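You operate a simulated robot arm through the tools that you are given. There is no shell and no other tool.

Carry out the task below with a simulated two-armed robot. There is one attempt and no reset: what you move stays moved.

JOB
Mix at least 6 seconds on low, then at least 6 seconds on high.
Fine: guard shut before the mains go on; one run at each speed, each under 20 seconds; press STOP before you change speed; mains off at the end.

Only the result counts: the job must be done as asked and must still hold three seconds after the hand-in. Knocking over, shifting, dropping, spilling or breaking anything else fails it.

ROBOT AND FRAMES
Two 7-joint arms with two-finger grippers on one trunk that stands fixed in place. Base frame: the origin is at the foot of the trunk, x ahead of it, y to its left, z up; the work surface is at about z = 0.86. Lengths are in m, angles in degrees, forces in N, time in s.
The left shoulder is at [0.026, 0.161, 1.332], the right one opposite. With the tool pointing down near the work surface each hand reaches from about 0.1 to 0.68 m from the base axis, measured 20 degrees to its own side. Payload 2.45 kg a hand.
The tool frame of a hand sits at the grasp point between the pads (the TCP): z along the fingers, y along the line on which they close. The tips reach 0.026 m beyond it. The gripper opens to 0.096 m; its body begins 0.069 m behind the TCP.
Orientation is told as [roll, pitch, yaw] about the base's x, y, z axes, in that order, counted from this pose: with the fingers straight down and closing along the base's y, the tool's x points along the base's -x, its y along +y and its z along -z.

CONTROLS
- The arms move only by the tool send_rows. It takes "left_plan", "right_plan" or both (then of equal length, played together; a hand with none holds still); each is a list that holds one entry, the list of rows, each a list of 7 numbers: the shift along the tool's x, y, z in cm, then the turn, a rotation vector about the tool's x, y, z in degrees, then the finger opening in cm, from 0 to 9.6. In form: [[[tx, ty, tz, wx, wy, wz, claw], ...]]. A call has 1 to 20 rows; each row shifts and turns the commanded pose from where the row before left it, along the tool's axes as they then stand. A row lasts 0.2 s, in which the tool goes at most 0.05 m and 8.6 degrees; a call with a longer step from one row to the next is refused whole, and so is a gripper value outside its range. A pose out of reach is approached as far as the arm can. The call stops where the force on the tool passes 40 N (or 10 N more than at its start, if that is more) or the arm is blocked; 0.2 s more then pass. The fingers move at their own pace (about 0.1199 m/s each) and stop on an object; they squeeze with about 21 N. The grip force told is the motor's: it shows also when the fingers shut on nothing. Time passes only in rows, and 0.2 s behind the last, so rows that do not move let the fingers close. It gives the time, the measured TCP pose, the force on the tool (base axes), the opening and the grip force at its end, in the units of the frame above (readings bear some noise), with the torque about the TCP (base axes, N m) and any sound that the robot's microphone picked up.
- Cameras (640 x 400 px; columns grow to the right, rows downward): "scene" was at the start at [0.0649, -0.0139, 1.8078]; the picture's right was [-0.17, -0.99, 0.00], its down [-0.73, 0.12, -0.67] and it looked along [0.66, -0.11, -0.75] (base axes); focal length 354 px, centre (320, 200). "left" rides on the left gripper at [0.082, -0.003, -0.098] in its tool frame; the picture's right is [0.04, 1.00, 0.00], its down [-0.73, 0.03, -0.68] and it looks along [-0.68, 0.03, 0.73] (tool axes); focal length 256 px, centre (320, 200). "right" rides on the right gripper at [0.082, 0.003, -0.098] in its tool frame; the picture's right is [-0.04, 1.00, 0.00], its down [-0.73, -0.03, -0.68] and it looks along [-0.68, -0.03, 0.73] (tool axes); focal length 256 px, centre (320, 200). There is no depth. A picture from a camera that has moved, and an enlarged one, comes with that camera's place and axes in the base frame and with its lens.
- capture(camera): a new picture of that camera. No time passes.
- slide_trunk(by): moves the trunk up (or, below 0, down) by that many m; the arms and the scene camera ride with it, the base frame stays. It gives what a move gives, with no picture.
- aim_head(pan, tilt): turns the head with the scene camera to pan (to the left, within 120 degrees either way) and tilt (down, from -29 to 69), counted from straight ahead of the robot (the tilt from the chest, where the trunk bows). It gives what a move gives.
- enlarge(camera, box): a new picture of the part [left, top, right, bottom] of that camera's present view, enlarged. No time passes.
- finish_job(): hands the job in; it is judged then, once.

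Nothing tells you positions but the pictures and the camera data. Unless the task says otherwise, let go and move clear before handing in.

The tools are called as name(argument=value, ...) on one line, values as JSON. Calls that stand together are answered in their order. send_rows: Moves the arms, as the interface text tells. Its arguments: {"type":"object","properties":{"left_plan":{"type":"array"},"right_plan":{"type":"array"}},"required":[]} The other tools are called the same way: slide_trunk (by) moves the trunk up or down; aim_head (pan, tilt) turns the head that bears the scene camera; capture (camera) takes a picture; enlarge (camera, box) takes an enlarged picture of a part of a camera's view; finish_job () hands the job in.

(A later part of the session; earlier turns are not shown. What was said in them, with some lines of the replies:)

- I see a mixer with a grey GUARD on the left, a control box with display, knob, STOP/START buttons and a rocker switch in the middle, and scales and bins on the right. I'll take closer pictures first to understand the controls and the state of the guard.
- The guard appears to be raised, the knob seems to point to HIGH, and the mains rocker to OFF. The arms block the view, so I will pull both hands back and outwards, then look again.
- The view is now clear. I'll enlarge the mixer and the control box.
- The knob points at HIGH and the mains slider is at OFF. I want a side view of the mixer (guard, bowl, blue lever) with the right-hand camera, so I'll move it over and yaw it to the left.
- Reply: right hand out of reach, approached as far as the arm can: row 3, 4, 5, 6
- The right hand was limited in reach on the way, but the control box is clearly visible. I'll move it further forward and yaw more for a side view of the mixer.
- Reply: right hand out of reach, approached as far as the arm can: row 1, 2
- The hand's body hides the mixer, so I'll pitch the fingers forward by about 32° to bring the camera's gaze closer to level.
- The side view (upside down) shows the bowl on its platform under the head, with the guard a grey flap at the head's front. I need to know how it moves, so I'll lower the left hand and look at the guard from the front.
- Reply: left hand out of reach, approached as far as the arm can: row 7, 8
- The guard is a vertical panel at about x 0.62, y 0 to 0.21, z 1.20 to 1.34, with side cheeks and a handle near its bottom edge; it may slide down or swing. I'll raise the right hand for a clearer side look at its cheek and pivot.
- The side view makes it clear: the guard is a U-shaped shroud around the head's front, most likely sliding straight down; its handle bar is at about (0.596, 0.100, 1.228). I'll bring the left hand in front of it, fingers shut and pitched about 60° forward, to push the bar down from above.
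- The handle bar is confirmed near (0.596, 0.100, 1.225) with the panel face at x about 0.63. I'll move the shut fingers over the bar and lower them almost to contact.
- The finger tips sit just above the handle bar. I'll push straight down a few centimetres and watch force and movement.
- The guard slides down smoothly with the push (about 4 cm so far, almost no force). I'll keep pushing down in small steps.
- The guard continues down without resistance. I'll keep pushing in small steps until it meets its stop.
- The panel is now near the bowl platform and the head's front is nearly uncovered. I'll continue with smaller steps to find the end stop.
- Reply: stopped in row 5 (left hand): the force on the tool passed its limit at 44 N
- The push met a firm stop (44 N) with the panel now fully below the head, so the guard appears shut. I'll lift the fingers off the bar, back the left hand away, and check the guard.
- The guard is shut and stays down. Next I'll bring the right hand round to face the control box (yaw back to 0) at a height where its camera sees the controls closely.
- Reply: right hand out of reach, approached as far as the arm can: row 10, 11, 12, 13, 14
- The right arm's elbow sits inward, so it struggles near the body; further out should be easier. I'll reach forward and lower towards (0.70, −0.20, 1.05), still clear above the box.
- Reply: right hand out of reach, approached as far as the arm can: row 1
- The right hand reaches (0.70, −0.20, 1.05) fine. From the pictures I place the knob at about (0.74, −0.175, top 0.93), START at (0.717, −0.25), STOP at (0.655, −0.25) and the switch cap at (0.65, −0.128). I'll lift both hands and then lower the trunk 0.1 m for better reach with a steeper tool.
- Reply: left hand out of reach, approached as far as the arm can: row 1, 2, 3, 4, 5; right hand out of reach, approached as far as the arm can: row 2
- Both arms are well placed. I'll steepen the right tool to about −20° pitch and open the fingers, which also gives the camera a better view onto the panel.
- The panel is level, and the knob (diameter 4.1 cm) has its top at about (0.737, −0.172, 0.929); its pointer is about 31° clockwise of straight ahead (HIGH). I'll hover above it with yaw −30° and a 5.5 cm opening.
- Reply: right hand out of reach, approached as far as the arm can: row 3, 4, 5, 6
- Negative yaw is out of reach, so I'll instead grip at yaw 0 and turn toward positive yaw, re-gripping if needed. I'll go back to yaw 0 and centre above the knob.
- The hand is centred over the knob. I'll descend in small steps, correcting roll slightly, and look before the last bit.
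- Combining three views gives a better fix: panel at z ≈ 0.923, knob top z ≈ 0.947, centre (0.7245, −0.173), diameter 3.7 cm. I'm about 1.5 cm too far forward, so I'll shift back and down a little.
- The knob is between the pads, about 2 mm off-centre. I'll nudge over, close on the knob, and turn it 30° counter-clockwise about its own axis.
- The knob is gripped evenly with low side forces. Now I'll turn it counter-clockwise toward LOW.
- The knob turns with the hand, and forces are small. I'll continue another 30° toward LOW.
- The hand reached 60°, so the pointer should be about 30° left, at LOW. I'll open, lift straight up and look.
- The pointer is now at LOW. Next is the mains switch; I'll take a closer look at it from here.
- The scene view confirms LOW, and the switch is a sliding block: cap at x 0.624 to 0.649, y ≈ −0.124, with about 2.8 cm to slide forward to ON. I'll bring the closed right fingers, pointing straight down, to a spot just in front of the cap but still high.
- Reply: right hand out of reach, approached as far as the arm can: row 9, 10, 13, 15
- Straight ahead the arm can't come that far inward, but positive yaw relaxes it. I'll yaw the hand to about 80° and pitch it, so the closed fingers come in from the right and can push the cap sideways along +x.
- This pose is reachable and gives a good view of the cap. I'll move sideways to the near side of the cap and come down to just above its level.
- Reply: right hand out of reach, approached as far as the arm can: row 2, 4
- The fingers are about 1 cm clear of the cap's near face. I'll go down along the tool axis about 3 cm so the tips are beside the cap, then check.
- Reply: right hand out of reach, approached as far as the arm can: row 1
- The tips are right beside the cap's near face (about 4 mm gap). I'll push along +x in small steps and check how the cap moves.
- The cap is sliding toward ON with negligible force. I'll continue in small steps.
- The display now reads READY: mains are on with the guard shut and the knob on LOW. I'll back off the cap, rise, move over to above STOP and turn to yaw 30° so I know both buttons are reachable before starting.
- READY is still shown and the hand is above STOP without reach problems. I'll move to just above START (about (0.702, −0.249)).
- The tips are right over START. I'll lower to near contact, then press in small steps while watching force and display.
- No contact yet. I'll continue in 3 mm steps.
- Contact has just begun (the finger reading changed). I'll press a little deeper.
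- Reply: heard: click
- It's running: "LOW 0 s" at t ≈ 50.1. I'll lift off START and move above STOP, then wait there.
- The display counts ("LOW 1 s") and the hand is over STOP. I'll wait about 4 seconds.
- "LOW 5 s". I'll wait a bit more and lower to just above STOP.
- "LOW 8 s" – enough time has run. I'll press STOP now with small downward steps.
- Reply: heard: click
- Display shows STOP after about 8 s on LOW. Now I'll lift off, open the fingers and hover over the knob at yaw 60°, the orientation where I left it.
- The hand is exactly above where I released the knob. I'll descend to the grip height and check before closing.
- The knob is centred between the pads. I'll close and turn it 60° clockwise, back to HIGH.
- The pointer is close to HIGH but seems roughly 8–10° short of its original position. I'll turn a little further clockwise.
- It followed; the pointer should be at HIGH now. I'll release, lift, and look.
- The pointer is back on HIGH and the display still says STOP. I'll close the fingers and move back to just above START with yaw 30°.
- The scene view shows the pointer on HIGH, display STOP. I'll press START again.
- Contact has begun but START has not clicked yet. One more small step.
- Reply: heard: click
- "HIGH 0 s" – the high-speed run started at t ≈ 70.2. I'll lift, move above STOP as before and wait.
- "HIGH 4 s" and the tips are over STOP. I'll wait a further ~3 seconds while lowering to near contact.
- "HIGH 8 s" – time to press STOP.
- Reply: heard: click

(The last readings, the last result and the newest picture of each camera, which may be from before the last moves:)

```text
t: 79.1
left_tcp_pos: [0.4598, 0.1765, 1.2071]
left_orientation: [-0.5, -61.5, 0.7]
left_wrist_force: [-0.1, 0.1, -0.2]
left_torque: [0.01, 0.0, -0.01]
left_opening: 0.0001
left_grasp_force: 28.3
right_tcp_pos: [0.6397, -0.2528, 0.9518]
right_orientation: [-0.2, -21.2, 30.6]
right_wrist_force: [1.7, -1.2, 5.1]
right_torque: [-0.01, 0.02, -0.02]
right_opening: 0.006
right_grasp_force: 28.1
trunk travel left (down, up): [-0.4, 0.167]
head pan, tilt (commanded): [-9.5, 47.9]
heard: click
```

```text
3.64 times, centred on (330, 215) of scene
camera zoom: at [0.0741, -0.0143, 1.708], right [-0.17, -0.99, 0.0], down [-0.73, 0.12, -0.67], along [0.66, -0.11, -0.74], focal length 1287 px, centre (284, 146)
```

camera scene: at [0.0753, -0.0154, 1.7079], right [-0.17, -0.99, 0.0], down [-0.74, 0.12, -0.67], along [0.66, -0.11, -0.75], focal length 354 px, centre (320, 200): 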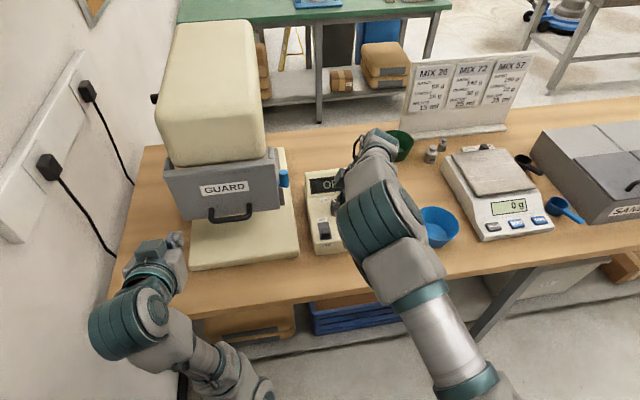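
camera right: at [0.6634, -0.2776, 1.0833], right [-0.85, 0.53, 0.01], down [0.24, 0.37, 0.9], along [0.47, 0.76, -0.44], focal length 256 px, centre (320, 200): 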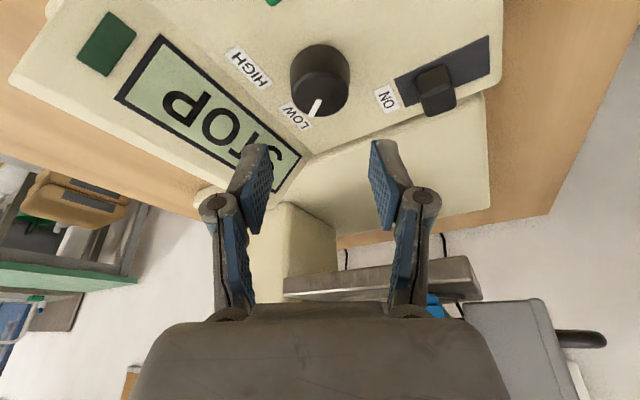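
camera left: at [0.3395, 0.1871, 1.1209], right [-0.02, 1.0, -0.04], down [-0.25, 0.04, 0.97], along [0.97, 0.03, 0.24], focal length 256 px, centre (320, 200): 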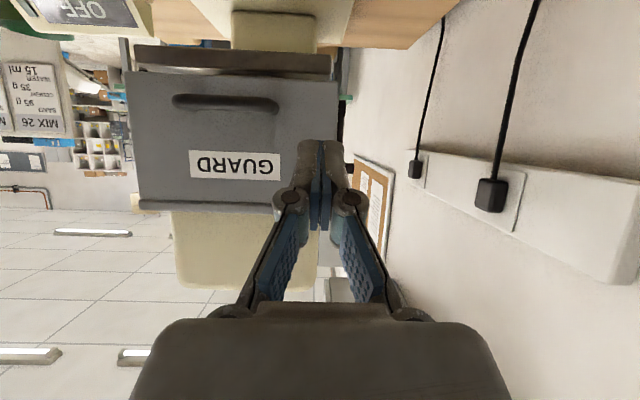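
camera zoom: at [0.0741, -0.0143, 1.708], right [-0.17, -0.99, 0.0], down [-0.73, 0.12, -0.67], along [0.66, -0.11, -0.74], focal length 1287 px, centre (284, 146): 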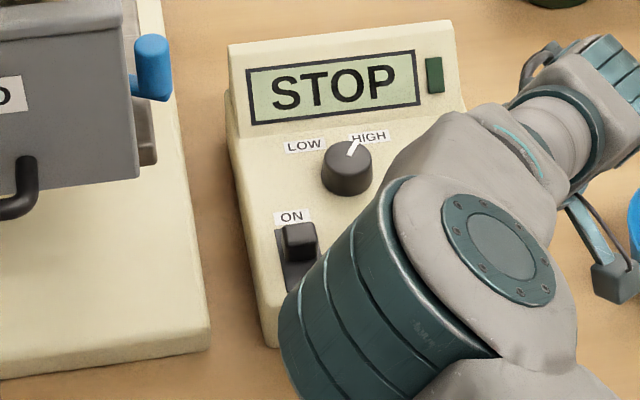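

STOP shown after about 8 s on HIGH. Now I'll lift and go round to the far side of the mains cap with yaw 80°, to pull it back to OFF.

send_rows(right_plan=[[[-1.27, 0, -3.26, 0, 0, 0, 0], [-1.27, 0, -3.26, 0, 0, 0, 0], [0, 0, 0, -2.58, 0, -6.66, 0], [0, 0, 0, -2.58, 0, -6.66, 0], [0, 0, 0, -2.58, 0, -6.66, 0], [0, 0, 0, -2.58, 0, -6.66, 0], [0, 0, 0, -2.58, 0, -6.66, 0], [0, 0, 0, -2.58, 0, -6.66, 0], [0, 0, 0, -2.58, 0, -6.66, 0], [-2.97, -0.885, 1.155, 0, 0, 0, 0], [-2.97, -0.885, 1.155, 0, 0, 0, 0], [-2.97, -0.885, 1.155, 0, 0, 0, 0], [-2.97, -0.885, 1.155, 0, 0, 0, 0]]])

capture(camera="right")

capture(camera="scene")

```text
t: 81.9
left_tcp_pos: [0.4612, 0.177, 1.2064]
left_orientation: [-0.5, -61.6, 0.8]
left_wrist_force: [0.5, -1.0, -0.2]
left_torque: [0.01, 0.01, 0.01]
left_opening: 0.0
left_grasp_force: 28.1
right_tcp_pos: [0.7, -0.1315, 1.0197]
right_orientation: [-0.2, -21.1, 80.4]
right_wrist_force: [0.0, 0.5, 0.0]
right_torque: [0.01, 0.03, -0.02]
right_opening: 0.0
right_grasp_force: 28.4
trunk travel left (down, up): [-0.4, 0.167]
head pan, tilt (commanded): [-9.5, 47.9]
```

```text
taken
camera right: at [0.6782, -0.2404, 1.0824], right [-0.98, 0.2, 0.01], down [0.1, 0.43, 0.9], along [0.18, 0.88, -0.44], focal length 256 px, centre (320, 200)
```

right: 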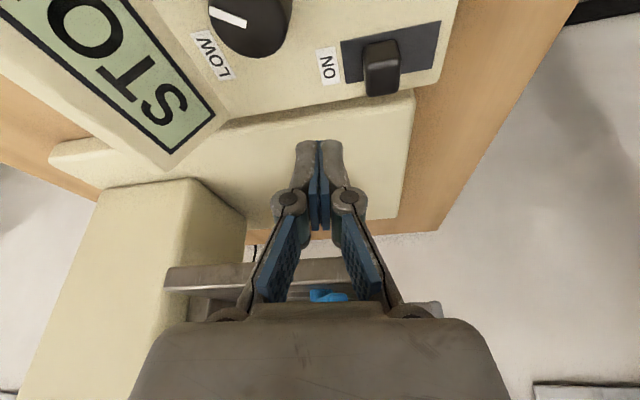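

```text
taken
camera scene: at [0.0764, -0.0142, 1.7078], right [-0.17, -0.99, 0.0], down [-0.74, 0.12, -0.67], along [0.66, -0.11, -0.75], focal length 354 px, centre (320, 200)
```

scene: 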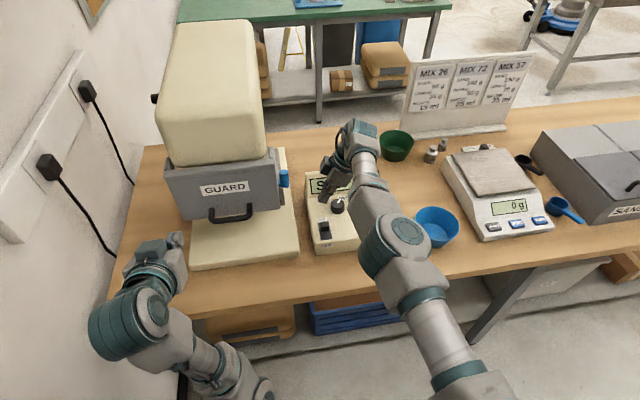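

The hand is above the free strip between the cap (now x 0.649–0.674) and the knob. I'll descend straight down to cap height and check clearances.

send_rows(right_plan=[[[0.543, 0, 1.4, 0, 0, 0, 0], [0.543, 0, 1.4, 0, 0, 0, 0], [0.543, 0, 1.4, 0, 0, 0, 0]]])

capture(camera="right")

```text
t: 82.7
left_tcp_pos: [0.4606, 0.1749, 1.207]
left_orientation: [-0.6, -61.5, 0.6]
left_wrist_force: [-0.4, 0.6, 0.6]
left_torque: [0.0, 0.02, 0.02]
left_opening: 0.0
left_grasp_force: 28.6
right_tcp_pos: [0.6992, -0.1319, 0.9742]
right_orientation: [-0.1, -21.1, 80.5]
right_wrist_force: [-0.3, -0.2, -0.7]
right_torque: [-0.04, 0.02, -0.02]
right_opening: 0.0
right_grasp_force: 28.4
trunk travel left (down, up): [-0.4, 0.167]
head pan, tilt (commanded): [-9.5, 47.9]
```

```text
taken
camera right: at [0.6789, -0.2412, 1.0372], right [-0.98, 0.2, 0.01], down [0.1, 0.43, 0.9], along [0.18, 0.88, -0.44], focal length 256 px, centre (320, 200)
```

right: 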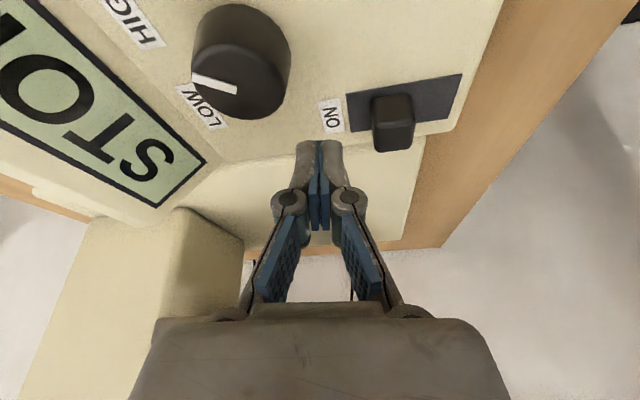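

send_rows(right_plan=[[[0.47, 0, 1.21, 0, 0, 0, 0], [0.06, 0.39, -0.024, 0, 0, 0, 0], [0.06, 0.39, -0.024, 0, 0, 0, 0], [0.06, 0.39, -0.024, 0, 0, 0, 0]]])

enlarge(camera="right", box=[250, 80, 450, 220])

```text
t: 83.7
left_tcp_pos: [0.4614, 0.1764, 1.2062]
left_orientation: [-0.6, -61.5, 0.7]
left_wrist_force: [-0.3, -0.4, 0.8]
left_torque: [-0.01, 0.01, -0.03]
left_opening: 0.0
left_grasp_force: 28.7
right_tcp_pos: [0.6856, -0.1321, 0.9617]
right_orientation: [-0.1, -21.1, 80.5]
right_wrist_force: [0.0, -1.1, -0.7]
right_torque: [0.0, -0.01, -0.01]
right_opening: 0.0
right_grasp_force: 28.5
trunk travel left (down, up): [-0.4, 0.167]
head pan, tilt (commanded): [-9.5, 47.9]
```

```text
2.86 times, centred on (350, 150) of right
camera zoom: at [0.6641, -0.2404, 1.0243], right [-0.98, 0.2, 0.01], down [0.1, 0.43, 0.9], along [0.18, 0.88, -0.44], focal length 731 px, centre (234, 343)
```

zoom: 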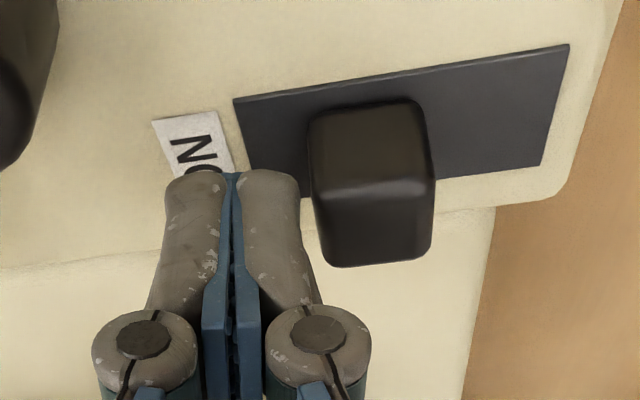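

The fingers now touch the cap's far side. I'll push it toward OFF in small steps.

send_rows(right_plan=[[[0.06, 0.39, -0.024, 0, 0, 0, 0], [0.06, 0.39, -0.024, 0, 0, 0, 0], [0.06, 0.39, -0.024, 0, 0, 0, 0], [0.06, 0.39, -0.024, 0, 0, 0, 0], [0.045, 0.3, -0.018, 0, 0, 0, 0]]])

enlarge(camera="right", box=[250, 80, 450, 220])

enlarge(camera="scene", box=[270, 160, 390, 270])

```text
t: 84.9
left_tcp_pos: [0.4606, 0.1753, 1.2063]
left_orientation: [-0.6, -61.6, 0.8]
left_wrist_force: [-0.4, -0.3, -0.1]
left_torque: [-0.04, 0.0, -0.02]
left_opening: 0.0001
left_grasp_force: 28.7
right_tcp_pos: [0.6669, -0.1322, 0.9623]
right_orientation: [0.0, -21.1, 80.6]
right_wrist_force: [-0.5, 0.4, -0.3]
right_torque: [-0.01, 0.03, 0.03]
right_opening: 0.0001
right_grasp_force: 28.2
trunk travel left (down, up): [-0.4, 0.167]
head pan, tilt (commanded): [-9.5, 47.9]
```

```text
2.86 times, centred on (350, 150) of right
camera zoom: at [0.6443, -0.2403, 1.0246], right [-0.98, 0.2, 0.01], down [0.1, 0.43, 0.9], along [0.18, 0.88, -0.44], focal length 731 px, centre (234, 343)
```

zoom: 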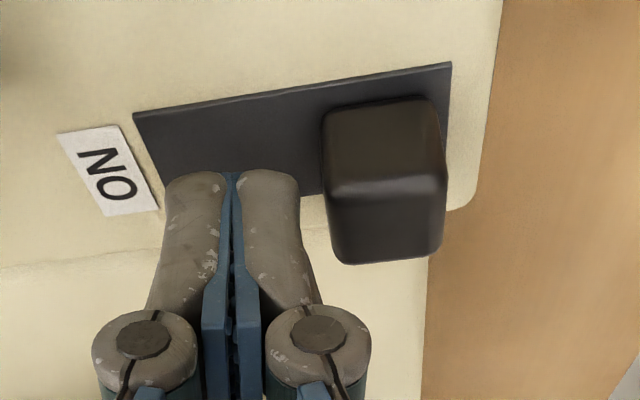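

```text
3.64 times, centred on (330, 215) of scene
camera zoom: at [0.0751, -0.0139, 1.7079], right [-0.17, -0.99, 0.0], down [-0.73, 0.12, -0.67], along [0.66, -0.11, -0.75], focal length 1287 px, centre (284, 146)
```

zoom: 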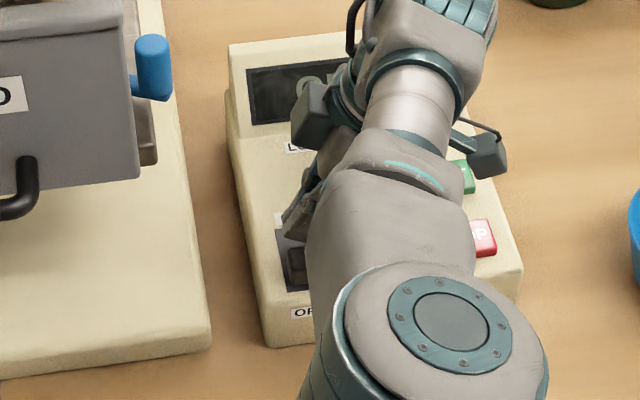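

The cap snapped over to OFF and the display has gone dark. I'll move the right hand up and well clear, then verify everything.

send_rows(right_plan=[[[-0.72, -0.2, -1.86, 0, 0, 0, 0], [-1.3, 0, -3.35, 0, 0, 0, 0], [-1.3, 0, -3.35, 0, 0, 0, 0], [-1.3, 0, -3.35, 0, 0, 0, 0], [3.7, 0, -1.44, 0, 0, 0, 0], [3.7, 0, -1.44, 0, 0, 0, 0], [3.7, 0, -1.44, 0, 0, 0, 0]]])

capture(camera="scene")

capture(camera="right")

capture(camera="left")

```text
t: 86.5
left_tcp_pos: [0.4615, 0.1735, 1.2064]
left_orientation: [-0.3, -61.6, 0.5]
left_wrist_force: [0.5, -0.2, -0.1]
left_torque: [0.01, 0.0, 0.01]
left_opening: 0.0
left_grasp_force: 28.1
right_tcp_pos: [0.6478, -0.2526, 1.0892]
right_orientation: [-0.1, -21.3, 80.5]
right_wrist_force: [0.1, 0.1, 0.1]
right_torque: [-0.01, 0.01, -0.01]
right_opening: 0.0
right_grasp_force: 28.1
trunk travel left (down, up): [-0.4, 0.167]
head pan, tilt (commanded): [-9.5, 47.9]
```

```text
taken
camera scene: at [0.0751, -0.0182, 1.7078], right [-0.17, -0.99, 0.0], down [-0.74, 0.12, -0.67], along [0.66, -0.11, -0.75], focal length 354 px, centre (320, 200)
```

scene: 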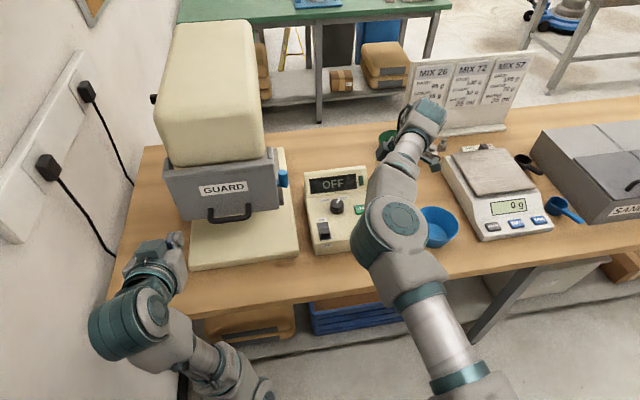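

```text
taken
camera right: at [0.6263, -0.3619, 1.1514], right [-0.98, 0.2, 0.01], down [0.1, 0.43, 0.9], along [0.18, 0.88, -0.44], focal length 256 px, centre (320, 200)
```

right: 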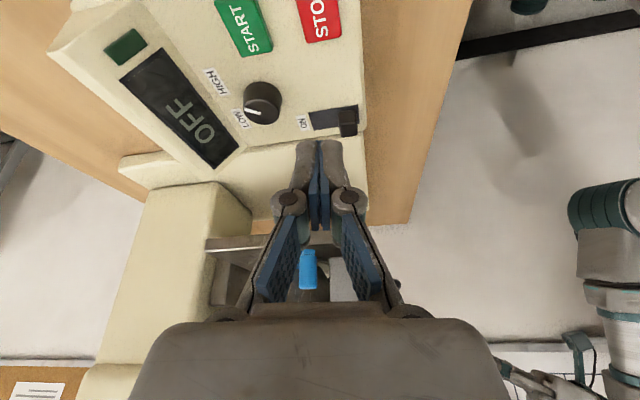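

```text
taken
camera left: at [0.3359, 0.1691, 1.1816], right [-0.02, 1.0, -0.04], down [-0.25, 0.03, 0.97], along [0.97, 0.03, 0.25], focal length 256 px, centre (320, 200)
```

left: 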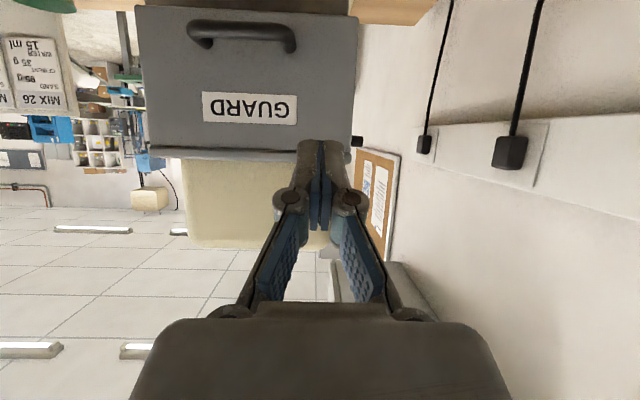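

The display reads OFF, the switch is at OFF, and the guard is shut. I'll raise the right hand a bit more for a clear final look at the other items.

send_rows(right_plan=[[[-1.5, 0, -3.8, 0, 0, 0, 0], [-1.5, 0, -3.8, 0, 0, 0, 0], [0, 0, 0, 0, 0, 0, 0]]])

capture(camera="scene")

enlarge(camera="scene", box=[280, 120, 480, 260])

```text
t: 87.3
left_tcp_pos: [0.4611, 0.1748, 1.2063]
left_orientation: [-0.5, -61.6, 0.6]
left_wrist_force: [0.1, 0.1, -0.4]
left_torque: [0.02, -0.01, 0.02]
left_opening: 0.0
left_grasp_force: 28.4
right_tcp_pos: [0.6492, -0.2505, 1.1714]
right_orientation: [-0.2, -21.0, 80.4]
right_wrist_force: [-0.5, 0.0, 0.4]
right_torque: [-0.01, -0.01, 0.01]
right_opening: 0.0003
right_grasp_force: 28.4
trunk travel left (down, up): [-0.4, 0.167]
head pan, tilt (commanded): [-9.5, 47.9]
```

```text
taken
camera scene: at [0.076, -0.0152, 1.7078], right [-0.17, -0.99, 0.0], down [-0.74, 0.12, -0.67], along [0.66, -0.11, -0.75], focal length 354 px, centre (320, 200)
```

scene: 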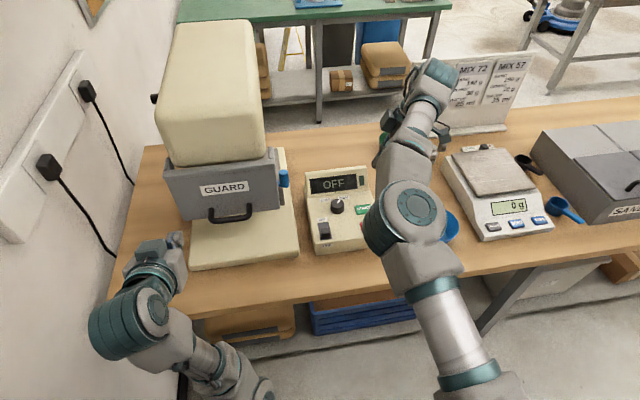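

```text
2.86 times, centred on (380, 190) of scene
camera zoom: at [0.076, -0.0152, 1.7078], right [-0.17, -0.99, 0.0], down [-0.74, 0.12, -0.67], along [0.66, -0.11, -0.75], focal length 1011 px, centre (149, 229)
```

zoom: 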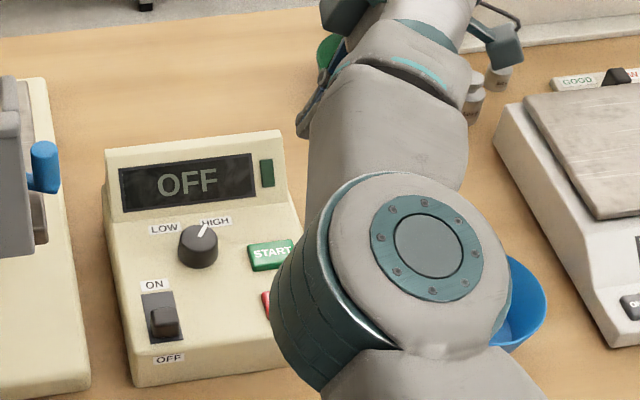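

The guard is shut, the mixer ran about 8 s on LOW and about 8 s on HIGH with STOP pressed after each, and the mains are OFF. Both hands are clear and nothing else has moved, so I'm handing in.

finish_job()

```text
The job is handed in.
```

The mixing is done as asked, and I've handed the job in; I haven't seen the verdict yet.

| Step | Result |
|---|---|
| Guard | Pushed down to its stop before the mains went on |
| Low run | One run; the display showed 8 s just before I pressed STOP |
| Speed change | Turned the knob from LOW to HIGH only after pressing STOP |
| High run | One run; the display showed 8 s just before I pressed STOP |
| Mains | Switched off; the display reads OFF |

The knob was on HIGH at the start, so I set it to LOW before switching the mains on.

At the end the guard was still shut and both hands were clear. In the final pictures nothing looked moved or spilled, though the right arm partly hid the blue and green bowls and the small weights.
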